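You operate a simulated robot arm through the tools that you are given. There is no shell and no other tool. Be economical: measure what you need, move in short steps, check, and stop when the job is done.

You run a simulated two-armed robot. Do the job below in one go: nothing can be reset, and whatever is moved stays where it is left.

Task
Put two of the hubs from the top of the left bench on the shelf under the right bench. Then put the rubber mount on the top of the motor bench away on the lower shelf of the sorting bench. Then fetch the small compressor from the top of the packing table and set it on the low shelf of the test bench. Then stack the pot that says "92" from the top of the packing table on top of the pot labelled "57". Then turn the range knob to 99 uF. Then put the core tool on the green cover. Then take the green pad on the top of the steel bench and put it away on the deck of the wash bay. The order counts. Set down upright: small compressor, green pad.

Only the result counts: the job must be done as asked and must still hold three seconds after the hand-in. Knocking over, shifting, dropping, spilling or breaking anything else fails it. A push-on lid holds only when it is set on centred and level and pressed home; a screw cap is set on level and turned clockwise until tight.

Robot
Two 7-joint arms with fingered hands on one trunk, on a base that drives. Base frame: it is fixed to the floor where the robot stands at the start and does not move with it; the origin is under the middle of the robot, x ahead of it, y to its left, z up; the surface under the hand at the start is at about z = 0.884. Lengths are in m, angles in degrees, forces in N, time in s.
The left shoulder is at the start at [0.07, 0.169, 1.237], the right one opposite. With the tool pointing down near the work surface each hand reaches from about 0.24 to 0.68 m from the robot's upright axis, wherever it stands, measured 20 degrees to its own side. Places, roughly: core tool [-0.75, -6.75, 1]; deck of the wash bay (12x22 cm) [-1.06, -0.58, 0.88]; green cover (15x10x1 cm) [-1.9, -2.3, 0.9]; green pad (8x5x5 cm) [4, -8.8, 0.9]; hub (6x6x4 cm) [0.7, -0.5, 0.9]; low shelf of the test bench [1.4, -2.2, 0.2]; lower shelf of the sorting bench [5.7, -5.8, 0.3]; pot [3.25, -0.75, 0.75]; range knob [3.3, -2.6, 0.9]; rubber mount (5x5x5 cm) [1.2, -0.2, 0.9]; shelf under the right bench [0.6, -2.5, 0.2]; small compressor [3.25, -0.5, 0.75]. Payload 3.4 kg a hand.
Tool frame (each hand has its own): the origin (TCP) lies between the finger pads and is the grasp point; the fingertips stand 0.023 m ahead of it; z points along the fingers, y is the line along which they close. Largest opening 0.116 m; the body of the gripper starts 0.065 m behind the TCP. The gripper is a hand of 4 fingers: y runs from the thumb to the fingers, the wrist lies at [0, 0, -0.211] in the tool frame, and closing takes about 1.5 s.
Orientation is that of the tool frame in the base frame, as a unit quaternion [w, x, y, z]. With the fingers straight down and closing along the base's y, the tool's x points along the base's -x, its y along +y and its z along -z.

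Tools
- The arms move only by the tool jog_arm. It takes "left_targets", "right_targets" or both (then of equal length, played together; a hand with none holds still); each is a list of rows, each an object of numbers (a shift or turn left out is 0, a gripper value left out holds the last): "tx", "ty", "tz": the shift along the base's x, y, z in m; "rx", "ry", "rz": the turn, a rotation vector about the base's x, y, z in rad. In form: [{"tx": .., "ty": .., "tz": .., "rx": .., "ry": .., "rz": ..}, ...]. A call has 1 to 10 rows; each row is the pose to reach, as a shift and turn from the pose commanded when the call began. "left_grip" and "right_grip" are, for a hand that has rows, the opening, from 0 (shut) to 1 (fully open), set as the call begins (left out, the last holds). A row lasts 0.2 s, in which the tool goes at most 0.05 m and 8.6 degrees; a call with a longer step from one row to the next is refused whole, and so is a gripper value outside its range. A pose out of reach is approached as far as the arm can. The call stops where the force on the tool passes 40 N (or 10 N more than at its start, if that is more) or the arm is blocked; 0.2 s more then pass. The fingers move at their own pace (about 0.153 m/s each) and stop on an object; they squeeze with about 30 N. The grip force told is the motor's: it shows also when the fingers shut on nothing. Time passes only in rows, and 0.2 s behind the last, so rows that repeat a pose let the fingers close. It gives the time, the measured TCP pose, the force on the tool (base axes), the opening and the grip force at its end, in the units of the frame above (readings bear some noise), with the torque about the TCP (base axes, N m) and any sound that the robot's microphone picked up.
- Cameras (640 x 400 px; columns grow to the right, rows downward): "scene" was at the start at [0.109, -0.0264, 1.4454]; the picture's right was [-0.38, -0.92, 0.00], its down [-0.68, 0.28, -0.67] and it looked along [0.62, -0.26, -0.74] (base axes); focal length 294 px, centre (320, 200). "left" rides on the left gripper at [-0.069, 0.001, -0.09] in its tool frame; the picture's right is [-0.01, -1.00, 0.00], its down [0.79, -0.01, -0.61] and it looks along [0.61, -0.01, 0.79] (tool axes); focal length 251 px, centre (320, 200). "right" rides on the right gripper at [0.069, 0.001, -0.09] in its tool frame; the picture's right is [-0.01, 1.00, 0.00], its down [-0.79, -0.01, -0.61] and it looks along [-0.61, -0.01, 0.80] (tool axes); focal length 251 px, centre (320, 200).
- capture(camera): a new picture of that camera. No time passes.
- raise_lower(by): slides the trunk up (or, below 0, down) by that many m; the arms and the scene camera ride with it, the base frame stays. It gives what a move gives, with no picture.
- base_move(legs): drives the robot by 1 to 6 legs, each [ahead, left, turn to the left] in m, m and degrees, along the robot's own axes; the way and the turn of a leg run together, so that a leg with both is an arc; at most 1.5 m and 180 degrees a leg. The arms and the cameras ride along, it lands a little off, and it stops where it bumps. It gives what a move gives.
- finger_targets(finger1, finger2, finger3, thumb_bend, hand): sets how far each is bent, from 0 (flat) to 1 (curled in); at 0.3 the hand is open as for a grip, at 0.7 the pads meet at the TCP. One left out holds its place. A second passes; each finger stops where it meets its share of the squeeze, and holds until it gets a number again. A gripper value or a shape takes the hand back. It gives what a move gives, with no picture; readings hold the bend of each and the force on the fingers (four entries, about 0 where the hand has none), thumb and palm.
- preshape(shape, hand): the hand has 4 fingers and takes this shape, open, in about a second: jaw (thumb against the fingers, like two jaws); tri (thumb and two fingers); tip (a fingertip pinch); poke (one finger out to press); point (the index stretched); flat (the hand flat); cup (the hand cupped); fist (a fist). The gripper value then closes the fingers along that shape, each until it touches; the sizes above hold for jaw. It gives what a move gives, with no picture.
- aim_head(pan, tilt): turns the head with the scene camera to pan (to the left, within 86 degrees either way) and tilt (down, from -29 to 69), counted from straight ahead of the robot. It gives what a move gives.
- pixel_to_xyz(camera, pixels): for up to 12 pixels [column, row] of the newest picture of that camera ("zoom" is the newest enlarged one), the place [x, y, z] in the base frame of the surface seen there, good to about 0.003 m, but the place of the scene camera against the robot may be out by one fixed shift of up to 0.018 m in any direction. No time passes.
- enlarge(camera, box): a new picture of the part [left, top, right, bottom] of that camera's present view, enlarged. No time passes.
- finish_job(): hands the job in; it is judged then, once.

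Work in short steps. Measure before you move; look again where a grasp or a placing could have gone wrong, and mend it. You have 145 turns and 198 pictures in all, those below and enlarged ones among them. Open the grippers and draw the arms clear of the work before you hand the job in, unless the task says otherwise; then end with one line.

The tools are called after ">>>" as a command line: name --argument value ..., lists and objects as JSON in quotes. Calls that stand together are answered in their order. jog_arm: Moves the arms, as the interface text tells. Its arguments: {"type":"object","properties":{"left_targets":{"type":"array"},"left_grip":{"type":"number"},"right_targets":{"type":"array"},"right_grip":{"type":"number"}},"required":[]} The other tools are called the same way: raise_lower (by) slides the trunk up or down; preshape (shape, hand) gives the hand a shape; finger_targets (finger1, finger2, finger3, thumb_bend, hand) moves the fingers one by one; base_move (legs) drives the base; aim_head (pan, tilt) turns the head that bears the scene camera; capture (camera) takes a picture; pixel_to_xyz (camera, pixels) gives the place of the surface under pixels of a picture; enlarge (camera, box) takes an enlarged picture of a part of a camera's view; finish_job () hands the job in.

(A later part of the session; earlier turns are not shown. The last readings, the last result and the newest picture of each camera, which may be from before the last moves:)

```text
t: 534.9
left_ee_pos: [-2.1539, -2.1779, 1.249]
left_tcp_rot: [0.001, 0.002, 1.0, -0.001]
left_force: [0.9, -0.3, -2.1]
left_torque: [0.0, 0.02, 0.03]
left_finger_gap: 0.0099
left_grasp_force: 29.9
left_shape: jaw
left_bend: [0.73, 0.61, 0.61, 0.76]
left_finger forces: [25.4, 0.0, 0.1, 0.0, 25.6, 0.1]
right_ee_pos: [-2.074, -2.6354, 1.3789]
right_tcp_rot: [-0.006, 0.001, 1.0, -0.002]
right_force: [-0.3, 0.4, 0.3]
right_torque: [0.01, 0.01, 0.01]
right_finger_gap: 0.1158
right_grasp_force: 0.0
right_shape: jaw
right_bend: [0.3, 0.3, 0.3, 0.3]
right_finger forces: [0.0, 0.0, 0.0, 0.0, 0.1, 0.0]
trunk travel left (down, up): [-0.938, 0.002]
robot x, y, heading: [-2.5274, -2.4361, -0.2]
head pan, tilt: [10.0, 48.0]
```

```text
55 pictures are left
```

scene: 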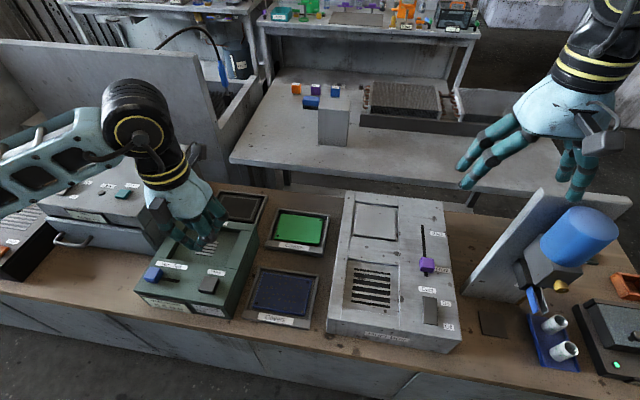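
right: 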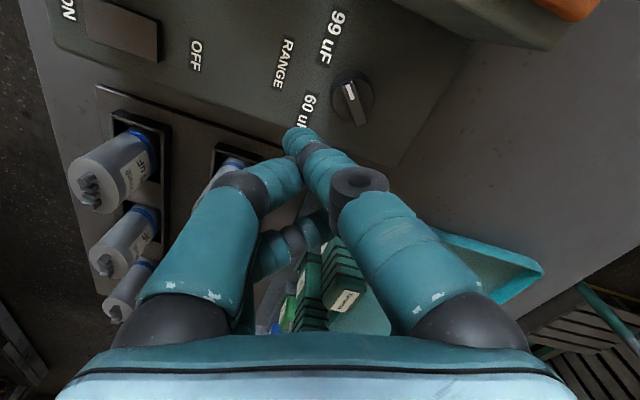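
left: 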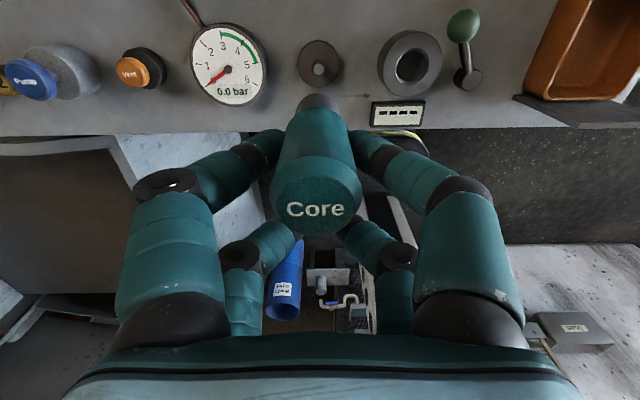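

The green cover lies in a dark frame at (300,229). Zoom and measure it.

>>> enlarge --camera "scene" --box '[190, 180, 350, 330]'

>>> pixel_to_xyz --camera "scene" --pixels '[[300, 229], [280, 214], [324, 218], [277, 238], [320, 244], [290, 247], [275, 211], [330, 215], [345, 230], [235, 262], [345, 300], [240, 235]]'

```text
2.67 times, centred on (270, 255) of scene
```

zoom: 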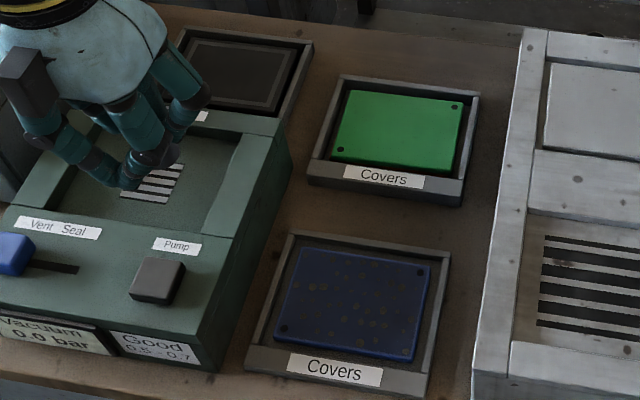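

```text
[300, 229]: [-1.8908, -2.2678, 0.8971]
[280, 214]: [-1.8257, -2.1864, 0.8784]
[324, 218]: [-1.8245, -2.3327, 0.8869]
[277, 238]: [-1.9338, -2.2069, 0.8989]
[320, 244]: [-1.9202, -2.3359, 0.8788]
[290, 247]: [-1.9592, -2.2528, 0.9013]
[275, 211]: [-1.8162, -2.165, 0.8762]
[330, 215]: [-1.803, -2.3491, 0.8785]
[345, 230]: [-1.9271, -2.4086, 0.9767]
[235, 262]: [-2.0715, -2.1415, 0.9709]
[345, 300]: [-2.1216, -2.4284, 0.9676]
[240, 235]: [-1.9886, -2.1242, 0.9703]
```

Cover centre ≈(-1.879,-2.271), top 0.897, in a low-rimmed tray. I'll stand the tool on it. Lower the trunk 0.13 and bring the tool over the cover, then check its tilt.

>>> raise_lower --by -0.13

>>> jog_arm --left_targets '[{"tx": 0.04, "ty": -0.015}, {"tx": 0.08, "ty": -0.03}, {"tx": 0.12, "ty": -0.045}, {"tx": 0.16, "ty": -0.06}, {"tx": 0.2, "ty": -0.078}, {"tx": 0.24, "ty": -0.093}, {"tx": 0.255, "ty": -0.093}, {"tx": 0.255, "ty": -0.093, "tz": -0.045}, {"tx": 0.255, "ty": -0.093, "tz": -0.09}, {"tx": 0.255, "ty": -0.093, "tz": -0.11}]'

>>> capture --camera "left"

>>> enlarge --camera "scene" --box '[240, 120, 370, 270]'

```text
t: 536.5
left_ee_pos: [-2.1541, -2.1773, 1.1181]
left_tcp_rot: [0.0, 0.004, 1.0, -0.002]
left_force: [-0.3, 0.5, -2.3]
left_torque: [-0.01, 0.0, 0.01]
left_finger_gap: 0.01
left_grasp_force: 29.7
left_shape: jaw
left_bend: [0.73, 0.61, 0.61, 0.76]
left_finger forces: [25.4, 0.0, 0.1, 0.1, 25.6, 0.0]
right_ee_pos: [-2.0754, -2.6347, 1.2487]
right_tcp_rot: [-0.004, 0.001, 1.0, -0.003]
right_force: [0.4, -0.1, 1.8]
right_torque: [-0.02, -0.04, 0.0]
right_finger_gap: 0.1159
right_grasp_force: 0.1
right_shape: jaw
right_bend: [0.3, 0.3, 0.3, 0.3]
right_finger forces: [0.0, 0.0, 0.0, 0.0, 0.0, 0.0]
trunk travel left (down, up): [-0.808, 0.132]
robot x, y, heading: [-2.5293, -2.4345, -0.2]
head pan, tilt: [10.0, 48.0]
```

```text
t: 538.7
left_ee_pos: [-1.8996, -2.269, 1.0084]
left_tcp_rot: [0.001, 0.002, 1.0, 0.0]
left_force: [-0.2, -0.6, -1.3]
left_torque: [-0.03, 0.0, 0.04]
left_finger_gap: 0.0099
left_grasp_force: 30.2
left_shape: jaw
left_bend: [0.73, 0.61, 0.61, 0.76]
left_finger forces: [25.4, 0.0, 0.0, 0.1, 25.4, 0.1]
right_ee_pos: [-2.0751, -2.636, 1.2489]
right_tcp_rot: [-0.005, 0.001, 1.0, -0.003]
right_force: [1.1, -0.4, -0.2]
right_torque: [0.02, 0.01, -0.01]
right_finger_gap: 0.116
right_grasp_force: 0.1
right_shape: jaw
right_bend: [0.3, 0.3, 0.3, 0.3]
right_finger forces: [0.0, 0.1, 0.1, 0.1, 0.0, 0.2]
trunk travel left (down, up): [-0.808, 0.132]
robot x, y, heading: [-2.5306, -2.4359, -0.5]
head pan, tilt: [10.0, 48.0]
```

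```text
53 pictures are left
```

left: 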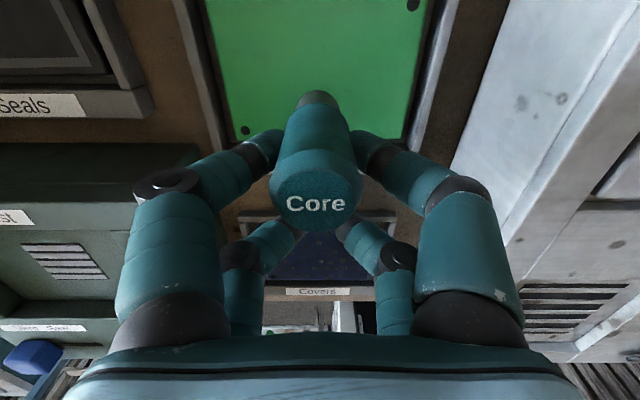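

```text
2.67 times, centred on (305, 195) of scene
```

zoom: 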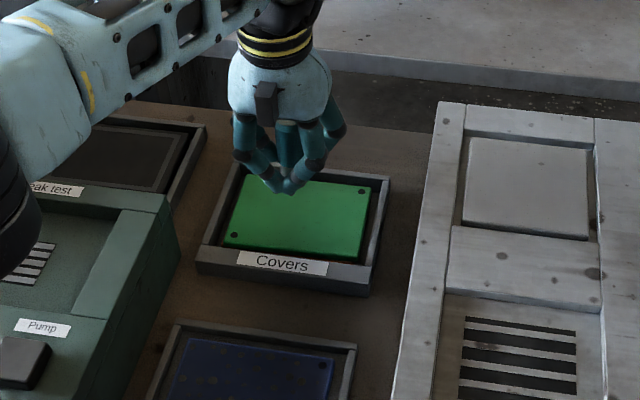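

Measure cover extent and the held tool (top and shaft end) from the left camera.

>>> pixel_to_xyz --camera "left" --pixels '[[240, 128], [402, 130], [212, 10], [413, 6], [316, 205], [276, 200], [358, 200], [316, 180], [316, 228], [316, 95], [303, 105], [332, 105]]'

```text
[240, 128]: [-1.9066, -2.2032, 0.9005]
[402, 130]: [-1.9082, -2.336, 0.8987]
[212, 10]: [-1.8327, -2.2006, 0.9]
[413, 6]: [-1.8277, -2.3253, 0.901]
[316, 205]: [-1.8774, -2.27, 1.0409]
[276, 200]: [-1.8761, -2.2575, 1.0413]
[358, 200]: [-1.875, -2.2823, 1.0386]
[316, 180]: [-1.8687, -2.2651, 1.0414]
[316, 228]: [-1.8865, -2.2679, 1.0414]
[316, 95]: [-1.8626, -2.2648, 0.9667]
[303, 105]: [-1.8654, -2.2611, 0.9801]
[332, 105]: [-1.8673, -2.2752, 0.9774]
```

Tool is over the cover's centre and upright. Lower to TCP z≈0.968, then creep.

>>> jog_arm --left_targets '[{"tz": -0.025}, {"tz": -0.036}, {"tz": -0.039}, {"tz": -0.041}, {"tz": -0.043}, {"tz": -0.044}, {"tz": -0.044}]'

>>> enlarge --camera "left" --box '[250, 40, 390, 240]'

```text
t: 540.3
left_ee_pos: [-1.8999, -2.2701, 0.9658]
left_tcp_rot: [0.0, 0.003, 1.0, -0.001]
left_force: [0.1, 0.2, -0.6]
left_torque: [0.01, 0.01, 0.02]
left_finger_gap: 0.0099
left_grasp_force: 29.9
left_shape: jaw
left_bend: [0.73, 0.61, 0.61, 0.76]
left_finger forces: [25.4, 0.0, 0.1, 0.1, 25.3, 0.1]
right_ee_pos: [-2.0753, -2.6362, 1.2491]
right_tcp_rot: [-0.006, 0.001, 1.0, -0.002]
right_force: [-0.5, -0.1, -0.4]
right_torque: [0.0, 0.01, 0.02]
right_finger_gap: 0.116
right_grasp_force: 0.1
right_shape: jaw
right_bend: [0.3, 0.3, 0.3, 0.3]
right_finger forces: [0.1, 0.0, 0.0, 0.0, 0.0, 0.0]
trunk travel left (down, up): [-0.808, 0.132]
robot x, y, heading: [-2.5292, -2.4347, -0.3]
head pan, tilt: [10.0, 48.0]
```

```text
2.00 times, centred on (320, 140) of left
```

zoom: 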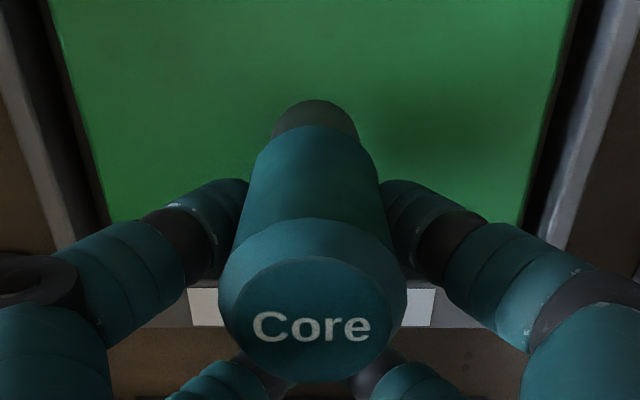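

Not yet in contact. Creep down in 1 mm rows.

>>> jog_arm --left_targets '[{"tz": -0.001}, {"tz": -0.002}, {"tz": -0.003}, {"tz": -0.004}, {"tz": -0.005}, {"tz": -0.005}]'

```text
t: 541.7
left_ee_pos: [-1.8988, -2.2689, 0.9608]
left_tcp_rot: [0.001, 0.003, 1.0, -0.001]
left_force: [0.9, 0.3, -0.8]
left_torque: [0.01, -0.02, -0.02]
left_finger_gap: 0.01
left_grasp_force: 29.9
left_shape: jaw
left_bend: [0.73, 0.61, 0.61, 0.76]
left_finger forces: [25.4, 0.0, 0.0, 0.1, 25.4, 0.0]
right_ee_pos: [-2.0755, -2.6349, 1.249]
right_tcp_rot: [-0.004, 0.002, 1.0, -0.002]
right_force: [0.1, -0.2, -0.9]
right_torque: [-0.01, 0.01, -0.02]
right_finger_gap: 0.1158
right_grasp_force: 0.1
right_shape: jaw
right_bend: [0.3, 0.3, 0.3, 0.3]
right_finger forces: [0.0, 0.0, 0.0, 0.0, 0.0, 0.0]
trunk travel left (down, up): [-0.808, 0.132]
robot x, y, heading: [-2.5301, -2.4368, -0.5]
head pan, tilt: [10.0, 48.0]
```

>>> jog_arm --left_targets '[{"tz": -0.001}, {"tz": -0.002}, {"tz": -0.003}, {"tz": -0.004}, {"tz": -0.004}]'

```text
t: 542.9
left_ee_pos: [-1.8999, -2.2717, 0.9558]
left_tcp_rot: [0.001, 0.003, 1.0, -0.001]
left_force: [0.6, 0.9, -0.3]
left_torque: [-0.04, 0.0, -0.01]
left_finger_gap: 0.0098
left_grasp_force: 29.6
left_shape: jaw
left_bend: [0.73, 0.61, 0.61, 0.76]
left_finger forces: [25.4, 0.0, 0.0, 0.0, 25.3, 0.0]
right_ee_pos: [-2.0751, -2.6343, 1.2491]
right_tcp_rot: [-0.005, 0.0, 1.0, -0.003]
right_force: [-0.3, -0.1, 0.1]
right_torque: [-0.02, 0.0, 0.02]
right_finger_gap: 0.116
right_grasp_force: 0.1
right_shape: jaw
right_bend: [0.3, 0.3, 0.3, 0.3]
right_finger forces: [0.1, 0.0, 0.0, 0.0, 0.1, 0.1]
trunk travel left (down, up): [-0.808, 0.132]
robot x, y, heading: [-2.5266, -2.4376, -0.2]
head pan, tilt: [10.0, 48.0]
```

>>> jog_arm --left_targets '[{"tz": -0.001}, {"tz": -0.002}, {"tz": -0.003}, {"tz": -0.004}, {"tz": -0.005}, {"tz": -0.005}]'

>>> enlarge --camera "left" --box '[250, 40, 390, 240]'

```text
t: 544.3
left_ee_pos: [-1.8996, -2.2695, 0.9515]
left_tcp_rot: [0.001, 0.002, 1.0, 0.0]
left_force: [-0.4, -0.1, 0.1]
left_torque: [-0.03, 0.0, -0.01]
left_finger_gap: 0.0103
left_grasp_force: 29.7
left_shape: jaw
left_bend: [0.73, 0.61, 0.61, 0.76]
left_finger forces: [25.6, 0.0, 0.0, 0.1, 25.5, 0.0]
right_ee_pos: [-2.075, -2.635, 1.2483]
right_tcp_rot: [-0.005, 0.001, 1.0, -0.003]
right_force: [0.5, -0.6, 0.3]
right_torque: [0.03, -0.02, 0.03]
right_finger_gap: 0.116
right_grasp_force: 0.1
right_shape: jaw
right_bend: [0.3, 0.3, 0.3, 0.3]
right_finger forces: [0.0, 0.0, 0.0, 0.1, 0.0, 0.0]
trunk travel left (down, up): [-0.808, 0.132]
robot x, y, heading: [-2.53, -2.4356, -0.3]
head pan, tilt: [10.0, 48.0]
```

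```text
2.00 times, centred on (320, 140) of left
```

zoom: 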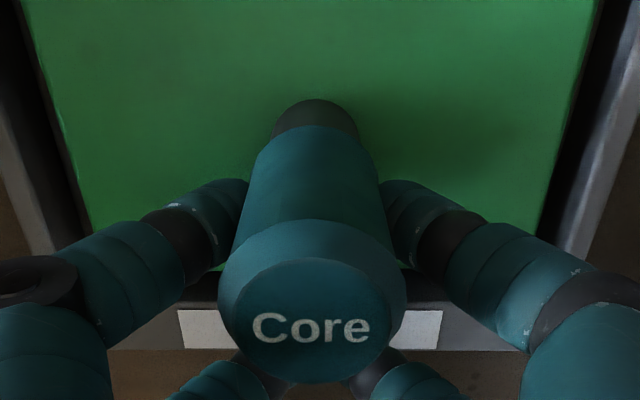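

Force has gone to ~0, maybe just touching. One or two mm more to confirm.

>>> jog_arm --left_targets '[{"tz": -0.001}, {"tz": -0.0015}, {"tz": -0.002}, {"tz": -0.002}]'

```text
t: 545.3
left_ee_pos: [-1.9004, -2.2701, 0.9509]
left_tcp_rot: [0.001, 0.002, 1.0, -0.002]
left_force: [1.9, 0.5, 9.1]
left_torque: [0.01, -0.22, -0.04]
left_finger_gap: 0.0102
left_grasp_force: 30.1
left_shape: jaw
left_bend: [0.74, 0.61, 0.61, 0.77]
left_finger forces: [27.8, 0.0, 0.0, 0.0, 27.9, 0.1]
right_ee_pos: [-2.0772, -2.636, 1.2487]
right_tcp_rot: [-0.003, 0.002, 1.0, -0.002]
right_force: [-0.3, 0.1, 0.0]
right_torque: [0.03, 0.02, -0.01]
right_finger_gap: 0.116
right_grasp_force: 0.0
right_shape: jaw
right_bend: [0.3, 0.3, 0.3, 0.3]
right_finger forces: [0.0, 0.0, 0.1, 0.0, 0.0, 0.0]
trunk travel left (down, up): [-0.808, 0.132]
robot x, y, heading: [-2.5307, -2.4333, -0.3]
head pan, tilt: [10.0, 48.0]
```

Contact 9 N. Relieve 0.8 mm and open to half.

>>> jog_arm --left_targets '[{"tz": 0.0008}, {"tz": 0.0008}]'

>>> jog_arm --left_targets '[{}, {}, {}, {}, {}]' --left_grip 0.6

>>> enlarge --camera "left" --box '[190, 20, 450, 260]'

```text
t: 545.9
left_ee_pos: [-1.9012, -2.2688, 0.9509]
left_tcp_rot: [0.002, 0.003, 1.0, 0.001]
left_force: [0.2, -0.6, 5.8]
left_torque: [0.0, -0.12, -0.03]
left_finger_gap: 0.0103
left_grasp_force: 30.0
left_shape: jaw
left_bend: [0.74, 0.61, 0.61, 0.77]
left_finger forces: [27.8, 0.0, 0.0, 0.0, 27.9, 0.0]
right_ee_pos: [-2.0761, -2.6349, 1.2485]
right_tcp_rot: [-0.004, 0.0, 1.0, -0.002]
right_force: [-0.9, 0.9, 0.3]
right_torque: [0.03, -0.01, 0.0]
right_finger_gap: 0.1157
right_grasp_force: 0.2
right_shape: jaw
right_bend: [0.3, 0.3, 0.3, 0.3]
right_finger forces: [0.1, 0.0, 0.0, 0.0, 0.0, 0.0]
trunk travel left (down, up): [-0.808, 0.132]
robot x, y, heading: [-2.5314, -2.4364, -0.6]
head pan, tilt: [10.0, 48.0]
```

```text
t: 547.1
left_ee_pos: [-1.901, -2.2685, 0.9509]
left_tcp_rot: [0.0, 0.003, 1.0, -0.001]
left_force: [-0.1, 0.9, -0.2]
left_torque: [0.02, 0.0, -0.03]
left_finger_gap: 0.0688
left_grasp_force: 0.0
left_shape: jaw
left_bend: [0.71, 0.71, 0.71, 0.72]
left_finger forces: [0.0, 0.1, 0.0, 0.0, 0.0, 0.0]
right_ee_pos: [-2.0744, -2.6352, 1.2481]
right_tcp_rot: [-0.006, 0.001, 1.0, -0.004]
right_force: [-0.2, 0.2, 0.2]
right_torque: [0.0, -0.01, 0.04]
right_finger_gap: 0.1158
right_grasp_force: 0.1
right_shape: jaw
right_bend: [0.3, 0.3, 0.3, 0.3]
right_finger forces: [0.1, 0.0, 0.0, 0.1, 0.0, 0.0]
trunk travel left (down, up): [-0.808, 0.132]
robot x, y, heading: [-2.5289, -2.4327, -0.3]
head pan, tilt: [10.0, 48.0]
```

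```text
1.67 times, centred on (320, 140) of left
```

zoom: 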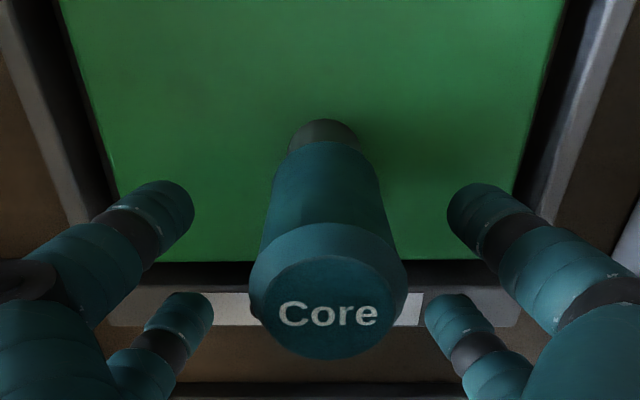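

It stands by itself. Lift the hand straight up 0.2 and verify.

>>> jog_arm --left_targets '[{"tz": 0.03}, {"tz": 0.07}, {"tz": 0.11}, {"tz": 0.15}, {"tz": 0.19}, {"tz": 0.22}]'

>>> enlarge --camera "scene" --box '[240, 150, 370, 270]'

```text
t: 548.5
left_ee_pos: [-1.8992, -2.2703, 1.1723]
left_tcp_rot: [0.001, 0.003, 1.0, 0.001]
left_force: [0.6, -0.5, 0.5]
left_torque: [0.0, 0.0, 0.01]
left_finger_gap: 0.069
left_grasp_force: 0.0
left_shape: jaw
left_bend: [0.71, 0.71, 0.71, 0.72]
left_finger forces: [0.0, 0.0, 0.0, 0.0, 0.1, 0.0]
right_ee_pos: [-2.0762, -2.6359, 1.2483]
right_tcp_rot: [-0.003, 0.001, 1.0, -0.002]
right_force: [0.3, -1.2, -0.1]
right_torque: [-0.01, 0.02, 0.0]
right_finger_gap: 0.1156
right_grasp_force: 0.0
right_shape: jaw
right_bend: [0.3, 0.3, 0.3, 0.3]
right_finger forces: [0.0, 0.1, 0.0, 0.1, 0.1, 0.0]
trunk travel left (down, up): [-0.808, 0.132]
robot x, y, heading: [-2.5265, -2.4334, -0.1]
head pan, tilt: [10.0, 48.0]
```

```text
3.33 times, centred on (305, 210) of scene
```

zoom: 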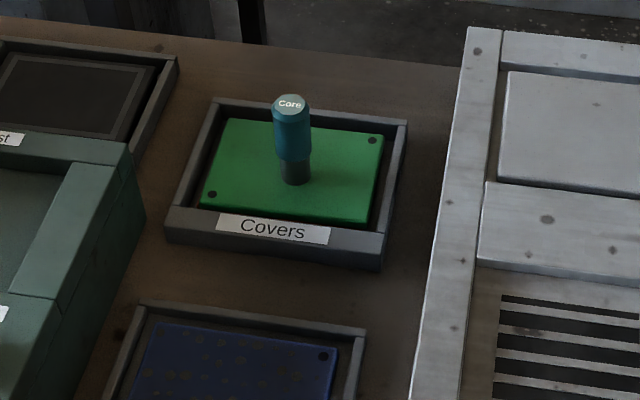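

The core tool stands on the green cover. Retract, raise, and drive back out, then east along the corridor toward the steel bench.

>>> jog_arm --left_targets '[{"tx": -0.045, "tz": 0.01}, {"tx": -0.09, "tz": 0.02}, {"tx": -0.135, "tz": 0.03}, {"tx": -0.18, "tz": 0.04}, {"tx": -0.22, "tz": 0.05}, {"tx": -0.25, "tz": 0.06}]' --left_grip 1

>>> base_move --legs '[[-0.25, 0, 0], [0, -1.43, 0], [1.35, 0, 0.3], [1.35, 0, 0], [1.3, 0, 0], [1.15, 0, 0]]'

>>> base_move --legs '[[0, 0, -90], [1.5, 0, 0], [1.3, 0, 0]]'

>>> aim_head --pan 35 --tilt 22

>>> capture --camera "scene"

```text
t: 549.9
left_ee_pos: [-2.152, -2.2702, 1.231]
left_tcp_rot: [0.001, 0.003, 1.0, 0.0]
left_force: [0.6, 0.5, 0.6]
left_torque: [-0.03, -0.03, -0.01]
left_finger_gap: 0.1159
left_grasp_force: 0.1
left_shape: jaw
left_bend: [0.3, 0.3, 0.3, 0.3]
left_finger forces: [0.1, 0.0, 0.0, 0.1, 0.0, 0.0]
right_ee_pos: [-2.076, -2.6342, 1.2489]
right_tcp_rot: [-0.005, 0.0, 1.0, -0.002]
right_force: [0.3, 0.4, 0.2]
right_torque: [0.0, 0.02, -0.01]
right_finger_gap: 0.1159
right_grasp_force: 0.1
right_shape: jaw
right_bend: [0.3, 0.3, 0.3, 0.3]
right_finger forces: [0.0, 0.0, 0.0, 0.1, 0.0, 0.0]
trunk travel left (down, up): [-0.808, 0.132]
robot x, y, heading: [-2.5303, -2.4364, -0.2]
head pan, tilt: [10.0, 48.0]
```

```text
t: 582.7
left_ee_pos: [2.7371, -3.6335, 1.2305]
left_tcp_rot: [0.001, -0.005, 1.0, -0.001]
left_force: [0.7, 0.2, 0.1]
left_torque: [-0.03, 0.01, 0.0]
left_finger_gap: 0.1159
left_grasp_force: 0.1
left_shape: jaw
left_bend: [0.3, 0.3, 0.3, 0.3]
left_finger forces: [0.0, 0.0, 0.1, 0.1, 0.0, 0.1]
right_ee_pos: [2.8161, -3.9968, 1.248]
right_tcp_rot: [-0.005, -0.006, 1.0, -0.002]
right_force: [0.2, 0.8, -0.5]
right_torque: [-0.02, 0.02, -0.03]
right_finger_gap: 0.116
right_grasp_force: 0.1
right_shape: jaw
right_bend: [0.3, 0.3, 0.3, 0.3]
right_finger forces: [0.1, 0.0, 0.0, 0.1, 0.1, 0.1]
trunk travel left (down, up): [-0.808, 0.132]
robot x, y, heading: [2.3567, -3.8054, 0.6]
head pan, tilt: [10.0, 48.0]
```

```text
t: 600.0
left_ee_pos: [2.5347, -6.968, 1.2313]
left_tcp_rot: [0.0, 0.705, 0.709, -0.002]
left_force: [0.6, 0.1, -1.0]
left_torque: [0.0, -0.03, 0.01]
left_finger_gap: 0.116
left_grasp_force: 0.1
left_shape: jaw
left_bend: [0.3, 0.3, 0.3, 0.3]
left_finger forces: [0.1, 0.0, 0.0, 0.0, 0.1, 0.0]
right_ee_pos: [2.1686, -7.0475, 1.2482]
right_tcp_rot: [-0.006, 0.704, 0.71, 0.002]
right_force: [-0.4, 0.4, 0.3]
right_torque: [0.0, 0.01, 0.01]
right_finger_gap: 0.116
right_grasp_force: 0.1
right_shape: jaw
right_bend: [0.3, 0.3, 0.3, 0.3]
right_finger forces: [0.1, 0.0, 0.1, 0.0, 0.0, 0.1]
trunk travel left (down, up): [-0.808, 0.132]
robot x, y, heading: [2.3633, -6.5928, -89.6]
head pan, tilt: [10.0, 48.0]
```

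```text
t: 600.9
left_ee_pos: [2.5341, -6.9711, 1.2297]
left_tcp_rot: [0.0, 0.705, 0.709, -0.001]
left_force: [0.6, 0.1, -0.2]
left_torque: [0.01, -0.02, -0.03]
left_finger_gap: 0.1157
left_grasp_force: 0.0
left_shape: jaw
left_bend: [0.3, 0.3, 0.3, 0.3]
left_finger forces: [0.0, 0.0, 0.0, 0.0, 0.1, 0.0]
right_ee_pos: [2.1685, -7.0473, 1.249]
right_tcp_rot: [-0.006, 0.704, 0.71, 0.002]
right_force: [0.1, -0.6, 0.1]
right_torque: [-0.02, -0.01, 0.01]
right_finger_gap: 0.1158
right_grasp_force: 0.0
right_shape: jaw
right_bend: [0.3, 0.3, 0.3, 0.3]
right_finger forces: [0.0, 0.0, 0.1, 0.1, 0.1, 0.1]
trunk travel left (down, up): [-0.808, 0.132]
robot x, y, heading: [2.3621, -6.5881, -89.7]
head pan, tilt: [35.0, 22.0]
```

```text
47 pictures are left
5 turns are left
```

scene: 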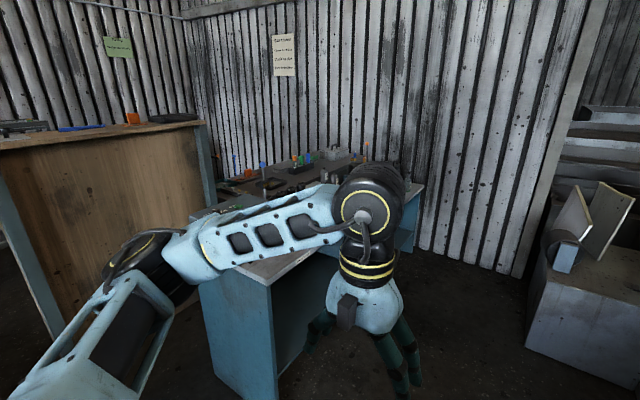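

Only five turns remain, so I batch now. Measure this view, drive to (2.56,-7.5), and take several views of the steel bench.

>>> pixel_to_xyz --camera "scene" --pixels '[[275, 285], [425, 185], [410, 245], [530, 350], [450, 300], [330, 155], [300, 165], [250, 175], [480, 270], [370, 160], [215, 200], [290, 160]]'

>>> raise_lower --by 0.13

>>> base_move --legs '[[0, 0.2, 0], [0.9, 0, 0]]'

>>> aim_head --pan 70 --tilt 32

>>> capture --camera "scene"

>>> aim_head --pan 30 --tilt 28

>>> capture --camera "scene"

>>> enlarge --camera "scene" --box '[60, 60, 380, 260]'

```text
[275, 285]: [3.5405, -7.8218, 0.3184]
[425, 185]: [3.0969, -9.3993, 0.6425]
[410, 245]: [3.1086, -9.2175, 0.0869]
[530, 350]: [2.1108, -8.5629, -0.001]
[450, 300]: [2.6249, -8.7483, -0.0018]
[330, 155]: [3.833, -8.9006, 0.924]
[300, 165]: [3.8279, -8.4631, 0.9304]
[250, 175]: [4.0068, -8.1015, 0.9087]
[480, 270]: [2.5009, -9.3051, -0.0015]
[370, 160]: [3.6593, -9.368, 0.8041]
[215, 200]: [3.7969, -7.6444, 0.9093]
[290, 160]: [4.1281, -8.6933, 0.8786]
```

```text
t: 602.5
left_ee_pos: [2.5334, -6.9698, 1.3597]
left_tcp_rot: [0.0, 0.705, 0.709, -0.002]
left_force: [-0.2, 0.5, 0.6]
left_torque: [-0.01, -0.02, -0.05]
left_finger_gap: 0.1159
left_grasp_force: 0.1
left_shape: jaw
left_bend: [0.3, 0.3, 0.3, 0.3]
left_finger forces: [0.1, 0.0, 0.1, 0.0, 0.0, 0.0]
right_ee_pos: [2.1691, -7.0485, 1.3794]
right_tcp_rot: [-0.006, 0.704, 0.71, 0.001]
right_force: [0.5, -0.1, -0.3]
right_torque: [-0.01, 0.01, -0.03]
right_finger_gap: 0.1159
right_grasp_force: 0.1
right_shape: jaw
right_bend: [0.3, 0.3, 0.3, 0.3]
right_finger forces: [0.0, 0.1, 0.0, 0.1, 0.1, 0.0]
trunk travel left (down, up): [-0.938, 0.002]
robot x, y, heading: [2.3604, -6.5905, -89.5]
head pan, tilt: [35.0, 22.0]
```

```text
t: 608.5
left_ee_pos: [2.7397, -7.8667, 1.3617]
left_tcp_rot: [0.0, 0.704, 0.71, -0.002]
left_force: [0.5, 0.3, -0.1]
left_torque: [-0.03, -0.02, 0.01]
left_finger_gap: 0.1162
left_grasp_force: 0.0
left_shape: jaw
left_bend: [0.3, 0.3, 0.3, 0.3]
left_finger forces: [0.1, 0.0, 0.0, 0.0, 0.0, 0.0]
right_ee_pos: [2.3743, -7.945, 1.3783]
right_tcp_rot: [-0.005, 0.703, 0.711, 0.001]
right_force: [0.6, -0.6, -0.4]
right_torque: [0.01, 0.01, 0.0]
right_finger_gap: 0.1161
right_grasp_force: 0.1
right_shape: jaw
right_bend: [0.3, 0.3, 0.3, 0.3]
right_finger forces: [0.1, 0.1, 0.0, 0.0, 0.0, 0.1]
trunk travel left (down, up): [-0.938, 0.002]
robot x, y, heading: [2.5701, -7.4874, -89.6]
head pan, tilt: [35.0, 22.0]
```

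```text
t: 609.5
left_ee_pos: [2.7379, -7.8687, 1.36]
left_tcp_rot: [0.0, 0.704, 0.71, -0.001]
left_force: [0.3, -0.5, -0.2]
left_torque: [0.0, 0.04, 0.01]
left_finger_gap: 0.1158
left_grasp_force: 0.1
left_shape: jaw
left_bend: [0.3, 0.3, 0.3, 0.3]
left_finger forces: [0.1, 0.0, 0.0, 0.0, 0.0, 0.0]
right_ee_pos: [2.3736, -7.9477, 1.3778]
right_tcp_rot: [-0.006, 0.703, 0.711, 0.002]
right_force: [0.2, 1.8, -0.3]
right_torque: [-0.01, 0.02, -0.01]
right_finger_gap: 0.116
right_grasp_force: 0.0
right_shape: jaw
right_bend: [0.3, 0.3, 0.3, 0.3]
right_finger forces: [0.0, 0.0, 0.1, 0.0, 0.0, 0.0]
trunk travel left (down, up): [-0.938, 0.002]
robot x, y, heading: [2.5692, -7.4903, -89.5]
head pan, tilt: [70.0, 32.0]
```

```text
46 pictures are left
```

scene: 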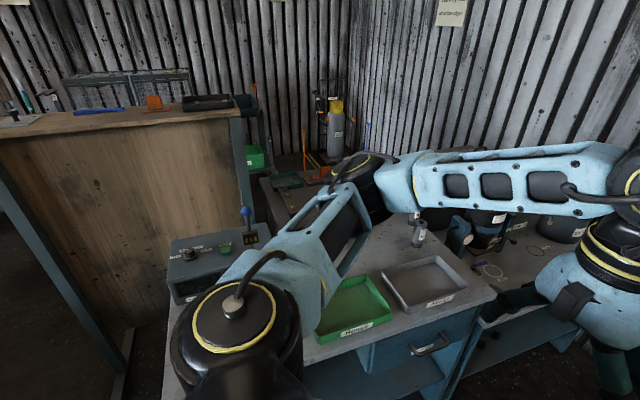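

```text
t: 610.5
left_ee_pos: [2.7386, -7.8666, 1.3596]
left_tcp_rot: [0.0, 0.705, 0.709, -0.001]
left_force: [0.3, 0.1, -0.1]
left_torque: [0.0, 0.0, 0.02]
left_finger_gap: 0.116
left_grasp_force: 0.0
left_shape: jaw
left_bend: [0.3, 0.3, 0.3, 0.3]
left_finger forces: [0.0, 0.0, 0.0, 0.0, 0.1, 0.0]
right_ee_pos: [2.3742, -7.9471, 1.3781]
right_tcp_rot: [-0.005, 0.703, 0.711, 0.001]
right_force: [0.4, -0.1, 0.3]
right_torque: [0.03, 0.0, -0.03]
right_finger_gap: 0.1158
right_grasp_force: 0.1
right_shape: jaw
right_bend: [0.3, 0.3, 0.3, 0.3]
right_finger forces: [0.1, 0.0, 0.0, 0.1, 0.1, 0.0]
trunk travel left (down, up): [-0.938, 0.002]
robot x, y, heading: [2.5686, -7.4877, -89.5]
head pan, tilt: [30.0, 28.0]
```

```text
45 pictures are left
```

scene: 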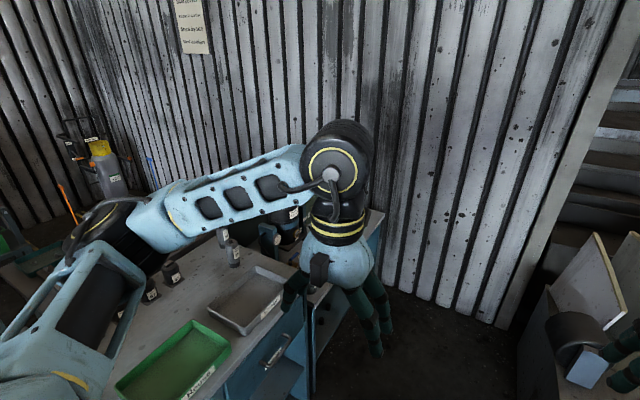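

```text
2.00 times, centred on (220, 160) of scene
4 turns are left
```

zoom: 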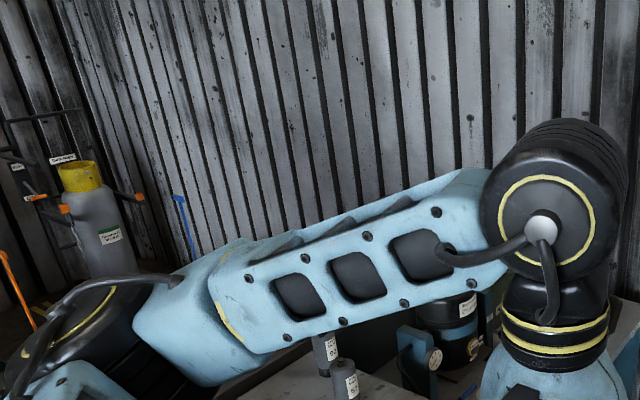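

Four turns left. The pad at (4,-8.8) must be reached from the bench's east side. Drive round via y≈-6.34 and x≈4.8, face west at y≈-8.55, and take several views.

>>> base_move --legs '[[-1.15, 0, 0], [0, 0, 89.5], [1.2, 0, 0], [1.05, 0, 0]]'

>>> base_move --legs '[[0, 0, -90], [1.2, 0, 0], [1.0, 0, 0], [0, 0, -90]]'

>>> aim_head --pan 0 --tilt 40

>>> capture --camera "scene"

>>> enlarge --camera "scene" --box '[200, 120, 440, 270]'

>>> pixel_to_xyz --camera "scene" --pixels '[[320, 150], [320, 180], [320, 210], [320, 240], [320, 270], [320, 300], [320, 330], [280, 200], [360, 200], [250, 240], [390, 240], [320, 380]]'

>>> capture --camera "right"

>>> capture --camera "left"

```text
t: 630.9
left_ee_pos: [5.2113, -6.2348, 1.3606]
left_tcp_rot: [0.002, 0.011, 1.0, -0.001]
left_force: [-0.7, 0.3, -1.3]
left_torque: [0.0, 0.0, -0.04]
left_finger_gap: 0.116
left_grasp_force: 0.1
left_shape: jaw
left_bend: [0.3, 0.3, 0.3, 0.3]
left_finger forces: [0.0, 0.0, 0.1, 0.1, 0.0, 0.0]
right_ee_pos: [5.2801, -6.6017, 1.3797]
right_tcp_rot: [-0.004, 0.01, 1.0, -0.003]
right_force: [0.4, -0.3, 0.5]
right_torque: [-0.02, -0.05, 0.01]
right_finger_gap: 0.1161
right_grasp_force: 0.0
right_shape: jaw
right_bend: [0.3, 0.3, 0.3, 0.3]
right_finger forces: [0.0, 0.0, 0.1, 0.1, 0.0, 0.0]
trunk travel left (down, up): [-0.938, 0.002]
robot x, y, heading: [4.83, -6.3956, -1.2]
head pan, tilt: [30.0, 28.0]
```

```text
t: 649.4
left_ee_pos: [4.3949, -8.7526, 1.3601]
left_tcp_rot: [-0.001, 1.0, -0.009, -0.001]
left_force: [0.2, -1.0, -0.5]
left_torque: [-0.02, 0.0, -0.02]
left_finger_gap: 0.116
left_grasp_force: 0.1
left_shape: jaw
left_bend: [0.3, 0.3, 0.3, 0.3]
left_finger forces: [0.0, 0.0, 0.1, 0.0, 0.0, 0.0]
right_ee_pos: [4.3247, -8.3849, 1.3778]
right_tcp_rot: [-0.002, 1.0, -0.007, 0.005]
right_force: [0.5, 0.0, 0.7]
right_torque: [0.0, 0.02, 0.02]
right_finger_gap: 0.1163
right_grasp_force: 0.0
right_shape: jaw
right_bend: [0.3, 0.3, 0.3, 0.3]
right_finger forces: [0.0, 0.0, 0.0, 0.0, 0.0, 0.0]
trunk travel left (down, up): [-0.938, 0.002]
robot x, y, heading: [4.7746, -8.5905, 178.9]
head pan, tilt: [30.0, 28.0]
```

```text
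t: 650.4
left_ee_pos: [4.3951, -8.7523, 1.3591]
left_tcp_rot: [-0.001, 1.0, -0.009, -0.001]
left_force: [-0.8, 0.1, -0.6]
left_torque: [0.01, 0.03, 0.01]
left_finger_gap: 0.1159
left_grasp_force: 0.0
left_shape: jaw
left_bend: [0.3, 0.3, 0.3, 0.3]
left_finger forces: [0.0, 0.1, 0.0, 0.0, 0.1, 0.0]
right_ee_pos: [4.3244, -8.3856, 1.379]
right_tcp_rot: [-0.003, 1.0, -0.007, 0.004]
right_force: [0.5, 0.1, 0.4]
right_torque: [-0.01, 0.02, -0.03]
right_finger_gap: 0.116
right_grasp_force: 0.1
right_shape: jaw
right_bend: [0.3, 0.3, 0.3, 0.3]
right_finger forces: [0.0, 0.0, 0.1, 0.0, 0.1, 0.0]
trunk travel left (down, up): [-0.938, 0.002]
robot x, y, heading: [4.7775, -8.5895, 179.1]
head pan, tilt: [0.0, 40.0]
```

```text
43 pictures are left
```

scene: 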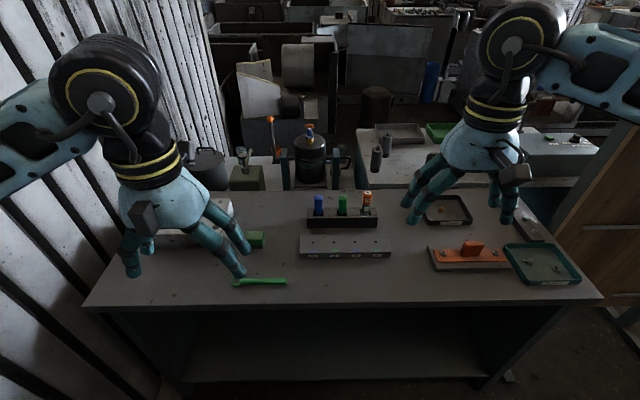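

```text
2.67 times, centred on (320, 195) of scene
```

zoom: 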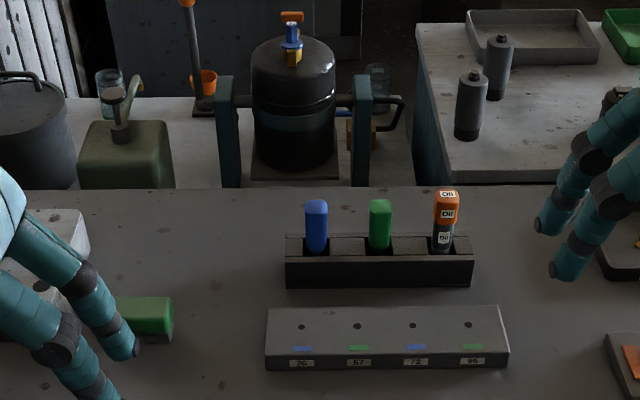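

```text
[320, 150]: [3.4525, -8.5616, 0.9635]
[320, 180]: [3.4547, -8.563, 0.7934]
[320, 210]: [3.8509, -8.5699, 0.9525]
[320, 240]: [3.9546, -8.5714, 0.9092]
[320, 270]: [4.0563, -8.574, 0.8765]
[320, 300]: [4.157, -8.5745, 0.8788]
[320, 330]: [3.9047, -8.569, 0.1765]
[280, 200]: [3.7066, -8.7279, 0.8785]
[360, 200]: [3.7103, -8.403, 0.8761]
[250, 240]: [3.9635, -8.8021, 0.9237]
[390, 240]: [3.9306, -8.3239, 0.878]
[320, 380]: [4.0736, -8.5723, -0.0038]
```

```text
41 pictures are left
```

right: 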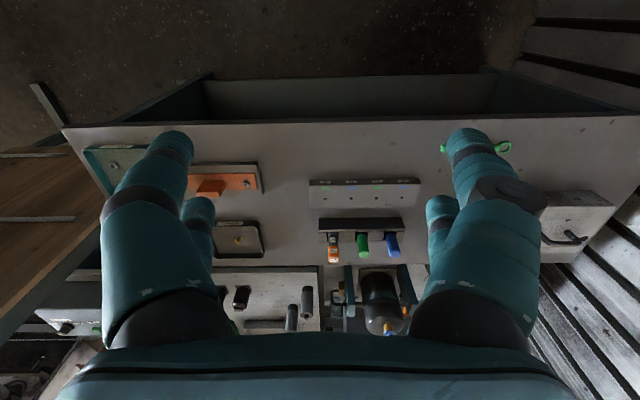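

```text
40 pictures are left
3 turns are left
```

left: 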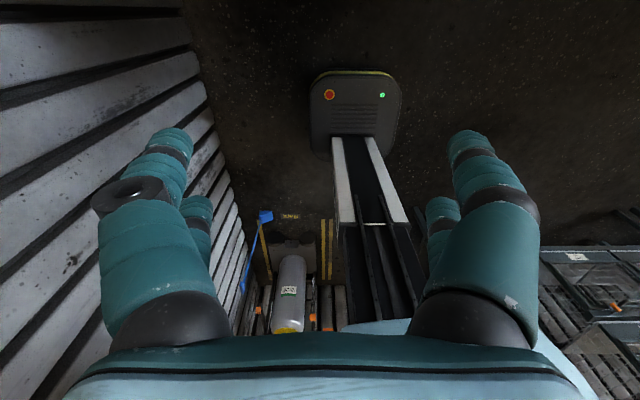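

Found it: the green pad is at about (3.96,-8.80,0.88–0.93), seen at (252,240). Three turns left: move ahead, turn the left hand ~80° so it closes across the pad's 5 cm width, hover over it, and measure with the left camera.

>>> base_move --legs '[[0.22, 0, 0.9]]'

>>> raise_lower --by -0.17

>>> jog_arm --left_targets '[{"tx": -0.021, "ty": -0.004, "rz": 0.145}, {"tx": -0.042, "ty": -0.008, "rz": 0.29}, {"tx": -0.063, "ty": -0.012, "rz": 0.435}, {"tx": -0.084, "ty": -0.016, "rz": 0.58}, {"tx": -0.105, "ty": -0.02, "rz": 0.725}, {"tx": -0.126, "ty": -0.024, "rz": 0.87}, {"tx": -0.147, "ty": -0.028, "rz": 1.015}, {"tx": -0.168, "ty": -0.032, "rz": 1.16}, {"tx": -0.189, "ty": -0.036, "rz": 1.305}, {"tx": -0.21, "ty": -0.045, "rz": 1.42}]'

>>> jog_arm --left_targets '[{"tz": -0.04}, {"tz": -0.08}, {"tz": -0.08}]'

>>> capture --camera "left"

>>> pixel_to_xyz --camera "left" --pixels '[[320, 30], [320, 60], [320, 90], [320, 120], [320, 150], [280, 60], [280, 100], [280, 140], [360, 60], [360, 100], [360, 140], [320, 180]]'

>>> aim_head --pan 12 --tilt 50

>>> capture --camera "scene"

>>> pixel_to_xyz --camera "scene" --pixels '[[240, 180], [240, 200], [240, 220], [270, 180], [270, 200], [270, 220], [300, 180], [300, 200], [300, 220], [330, 190], [330, 210], [210, 200]]'

```text
t: 652.0
left_ee_pos: [4.1824, -8.7542, 1.3613]
left_tcp_rot: [-0.001, 1.0, -0.002, -0.003]
left_force: [0.3, -0.6, -0.1]
left_torque: [0.01, 0.03, 0.01]
left_finger_gap: 0.1158
left_grasp_force: 0.1
left_shape: jaw
left_bend: [0.3, 0.3, 0.3, 0.3]
left_finger forces: [0.0, 0.0, 0.0, 0.0, 0.0, 0.0]
right_ee_pos: [4.1067, -8.3897, 1.3805]
right_tcp_rot: [-0.003, 1.0, 0.0, 0.003]
right_force: [0.0, -0.8, 0.2]
right_torque: [0.01, 0.02, 0.03]
right_finger_gap: 0.1161
right_grasp_force: 0.0
right_shape: jaw
right_bend: [0.3, 0.3, 0.3, 0.3]
right_finger forces: [0.0, 0.0, 0.0, 0.0, 0.0, 0.0]
trunk travel left (down, up): [-0.938, 0.002]
robot x, y, heading: [4.5591, -8.5879, 179.7]
head pan, tilt: [0.0, 40.0]
```

```text
t: 654.0
left_ee_pos: [4.1775, -8.7545, 1.1912]
left_tcp_rot: [-0.001, 1.0, -0.002, -0.001]
left_force: [-0.7, -0.7, 0.3]
left_torque: [-0.03, 0.02, 0.0]
left_finger_gap: 0.1162
left_grasp_force: 0.0
left_shape: jaw
left_bend: [0.3, 0.3, 0.3, 0.3]
left_finger forces: [0.0, 0.0, 0.0, 0.0, 0.0, 0.0]
right_ee_pos: [4.1027, -8.3895, 1.2082]
right_tcp_rot: [-0.003, 1.0, 0.0, 0.004]
right_force: [-0.1, 0.2, 0.2]
right_torque: [-0.01, 0.04, 0.01]
right_finger_gap: 0.1158
right_grasp_force: 0.1
right_shape: jaw
right_bend: [0.3, 0.3, 0.3, 0.3]
right_finger forces: [0.0, 0.0, 0.0, 0.1, 0.1, 0.1]
trunk travel left (down, up): [-0.768, 0.172]
robot x, y, heading: [4.5569, -8.59, 179.8]
head pan, tilt: [0.0, 40.0]
```

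```text
t: 656.2
left_ee_pos: [3.9675, -8.7998, 1.1888]
left_tcp_rot: [0.002, 0.759, 0.651, -0.001]
left_force: [0.2, -0.2, -0.5]
left_torque: [-0.01, 0.01, -0.02]
left_finger_gap: 0.1158
left_grasp_force: 0.0
left_shape: jaw
left_bend: [0.3, 0.3, 0.3, 0.3]
left_finger forces: [0.0, 0.1, 0.1, 0.0, 0.0, 0.0]
right_ee_pos: [4.1023, -8.3896, 1.2077]
right_tcp_rot: [-0.003, 1.0, 0.0, 0.006]
right_force: [-0.8, -0.1, -0.1]
right_torque: [-0.01, 0.0, 0.0]
right_finger_gap: 0.1159
right_grasp_force: 0.0
right_shape: jaw
right_bend: [0.3, 0.3, 0.3, 0.3]
right_finger forces: [0.0, 0.1, 0.0, 0.1, 0.0, 0.0]
trunk travel left (down, up): [-0.768, 0.172]
robot x, y, heading: [4.5577, -8.5857, 179.9]
head pan, tilt: [0.0, 40.0]
```

```text
t: 657.0
left_ee_pos: [3.9683, -8.7997, 1.1109]
left_tcp_rot: [0.001, 0.76, 0.65, -0.002]
left_force: [0.0, -0.8, -0.5]
left_torque: [0.0, 0.0, 0.0]
left_finger_gap: 0.1159
left_grasp_force: 0.1
left_shape: jaw
left_bend: [0.3, 0.3, 0.3, 0.3]
left_finger forces: [0.1, 0.0, 0.1, 0.1, 0.0, 0.0]
right_ee_pos: [4.1022, -8.3903, 1.2094]
right_tcp_rot: [-0.002, 1.0, 0.0, 0.005]
right_force: [0.4, -0.3, 0.0]
right_torque: [-0.03, -0.02, 0.02]
right_finger_gap: 0.1161
right_grasp_force: 0.1
right_shape: jaw
right_bend: [0.3, 0.3, 0.3, 0.3]
right_finger forces: [0.0, 0.1, 0.0, 0.0, 0.0, 0.1]
trunk travel left (down, up): [-0.768, 0.172]
robot x, y, heading: [4.5571, -8.5861, 179.9]
head pan, tilt: [0.0, 40.0]
```

```text
39 pictures are left
```

left: 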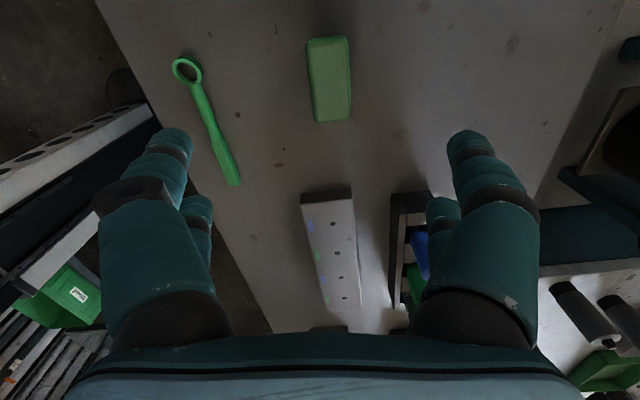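

```text
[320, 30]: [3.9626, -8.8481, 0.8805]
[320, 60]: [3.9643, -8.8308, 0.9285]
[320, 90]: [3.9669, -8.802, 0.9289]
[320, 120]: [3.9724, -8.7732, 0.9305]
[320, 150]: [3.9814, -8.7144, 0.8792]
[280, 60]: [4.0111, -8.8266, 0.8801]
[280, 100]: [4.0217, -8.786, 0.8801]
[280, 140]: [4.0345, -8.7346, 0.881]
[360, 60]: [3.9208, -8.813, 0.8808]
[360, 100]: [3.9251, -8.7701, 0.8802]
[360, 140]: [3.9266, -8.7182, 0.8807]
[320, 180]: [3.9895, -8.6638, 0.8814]
```

```text
t: 657.7
left_ee_pos: [3.9697, -8.801, 1.1105]
left_tcp_rot: [0.0, 0.76, 0.65, -0.001]
left_force: [0.2, -0.1, 0.1]
left_torque: [-0.01, 0.0, -0.05]
left_finger_gap: 0.116
left_grasp_force: 0.0
left_shape: jaw
left_bend: [0.3, 0.3, 0.3, 0.3]
left_finger forces: [0.1, 0.1, 0.0, 0.0, 0.1, 0.0]
right_ee_pos: [4.1015, -8.3898, 1.2089]
right_tcp_rot: [-0.002, 1.0, 0.0, 0.005]
right_force: [0.8, 0.1, 0.6]
right_torque: [0.02, 0.03, -0.03]
right_finger_gap: 0.1157
right_grasp_force: 0.1
right_shape: jaw
right_bend: [0.3, 0.3, 0.3, 0.3]
right_finger forces: [0.0, 0.1, 0.0, 0.0, 0.0, 0.1]
trunk travel left (down, up): [-0.768, 0.172]
robot x, y, heading: [4.5589, -8.5864, 179.7]
head pan, tilt: [12.0, 50.0]
```

```text
38 pictures are left
```

scene: 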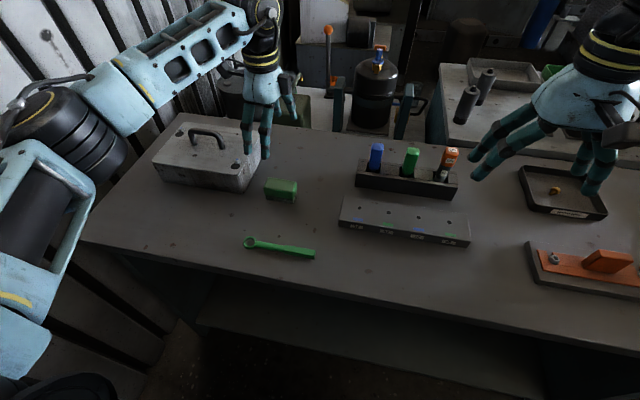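

```text
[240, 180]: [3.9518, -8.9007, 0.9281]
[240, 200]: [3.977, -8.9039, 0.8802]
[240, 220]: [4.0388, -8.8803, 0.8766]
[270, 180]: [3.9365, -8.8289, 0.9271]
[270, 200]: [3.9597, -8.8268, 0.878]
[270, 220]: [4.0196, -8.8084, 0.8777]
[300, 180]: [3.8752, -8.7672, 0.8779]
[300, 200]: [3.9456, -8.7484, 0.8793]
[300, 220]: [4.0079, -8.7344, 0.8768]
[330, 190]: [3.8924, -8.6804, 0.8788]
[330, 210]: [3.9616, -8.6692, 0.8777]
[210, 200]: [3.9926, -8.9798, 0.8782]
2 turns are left
```

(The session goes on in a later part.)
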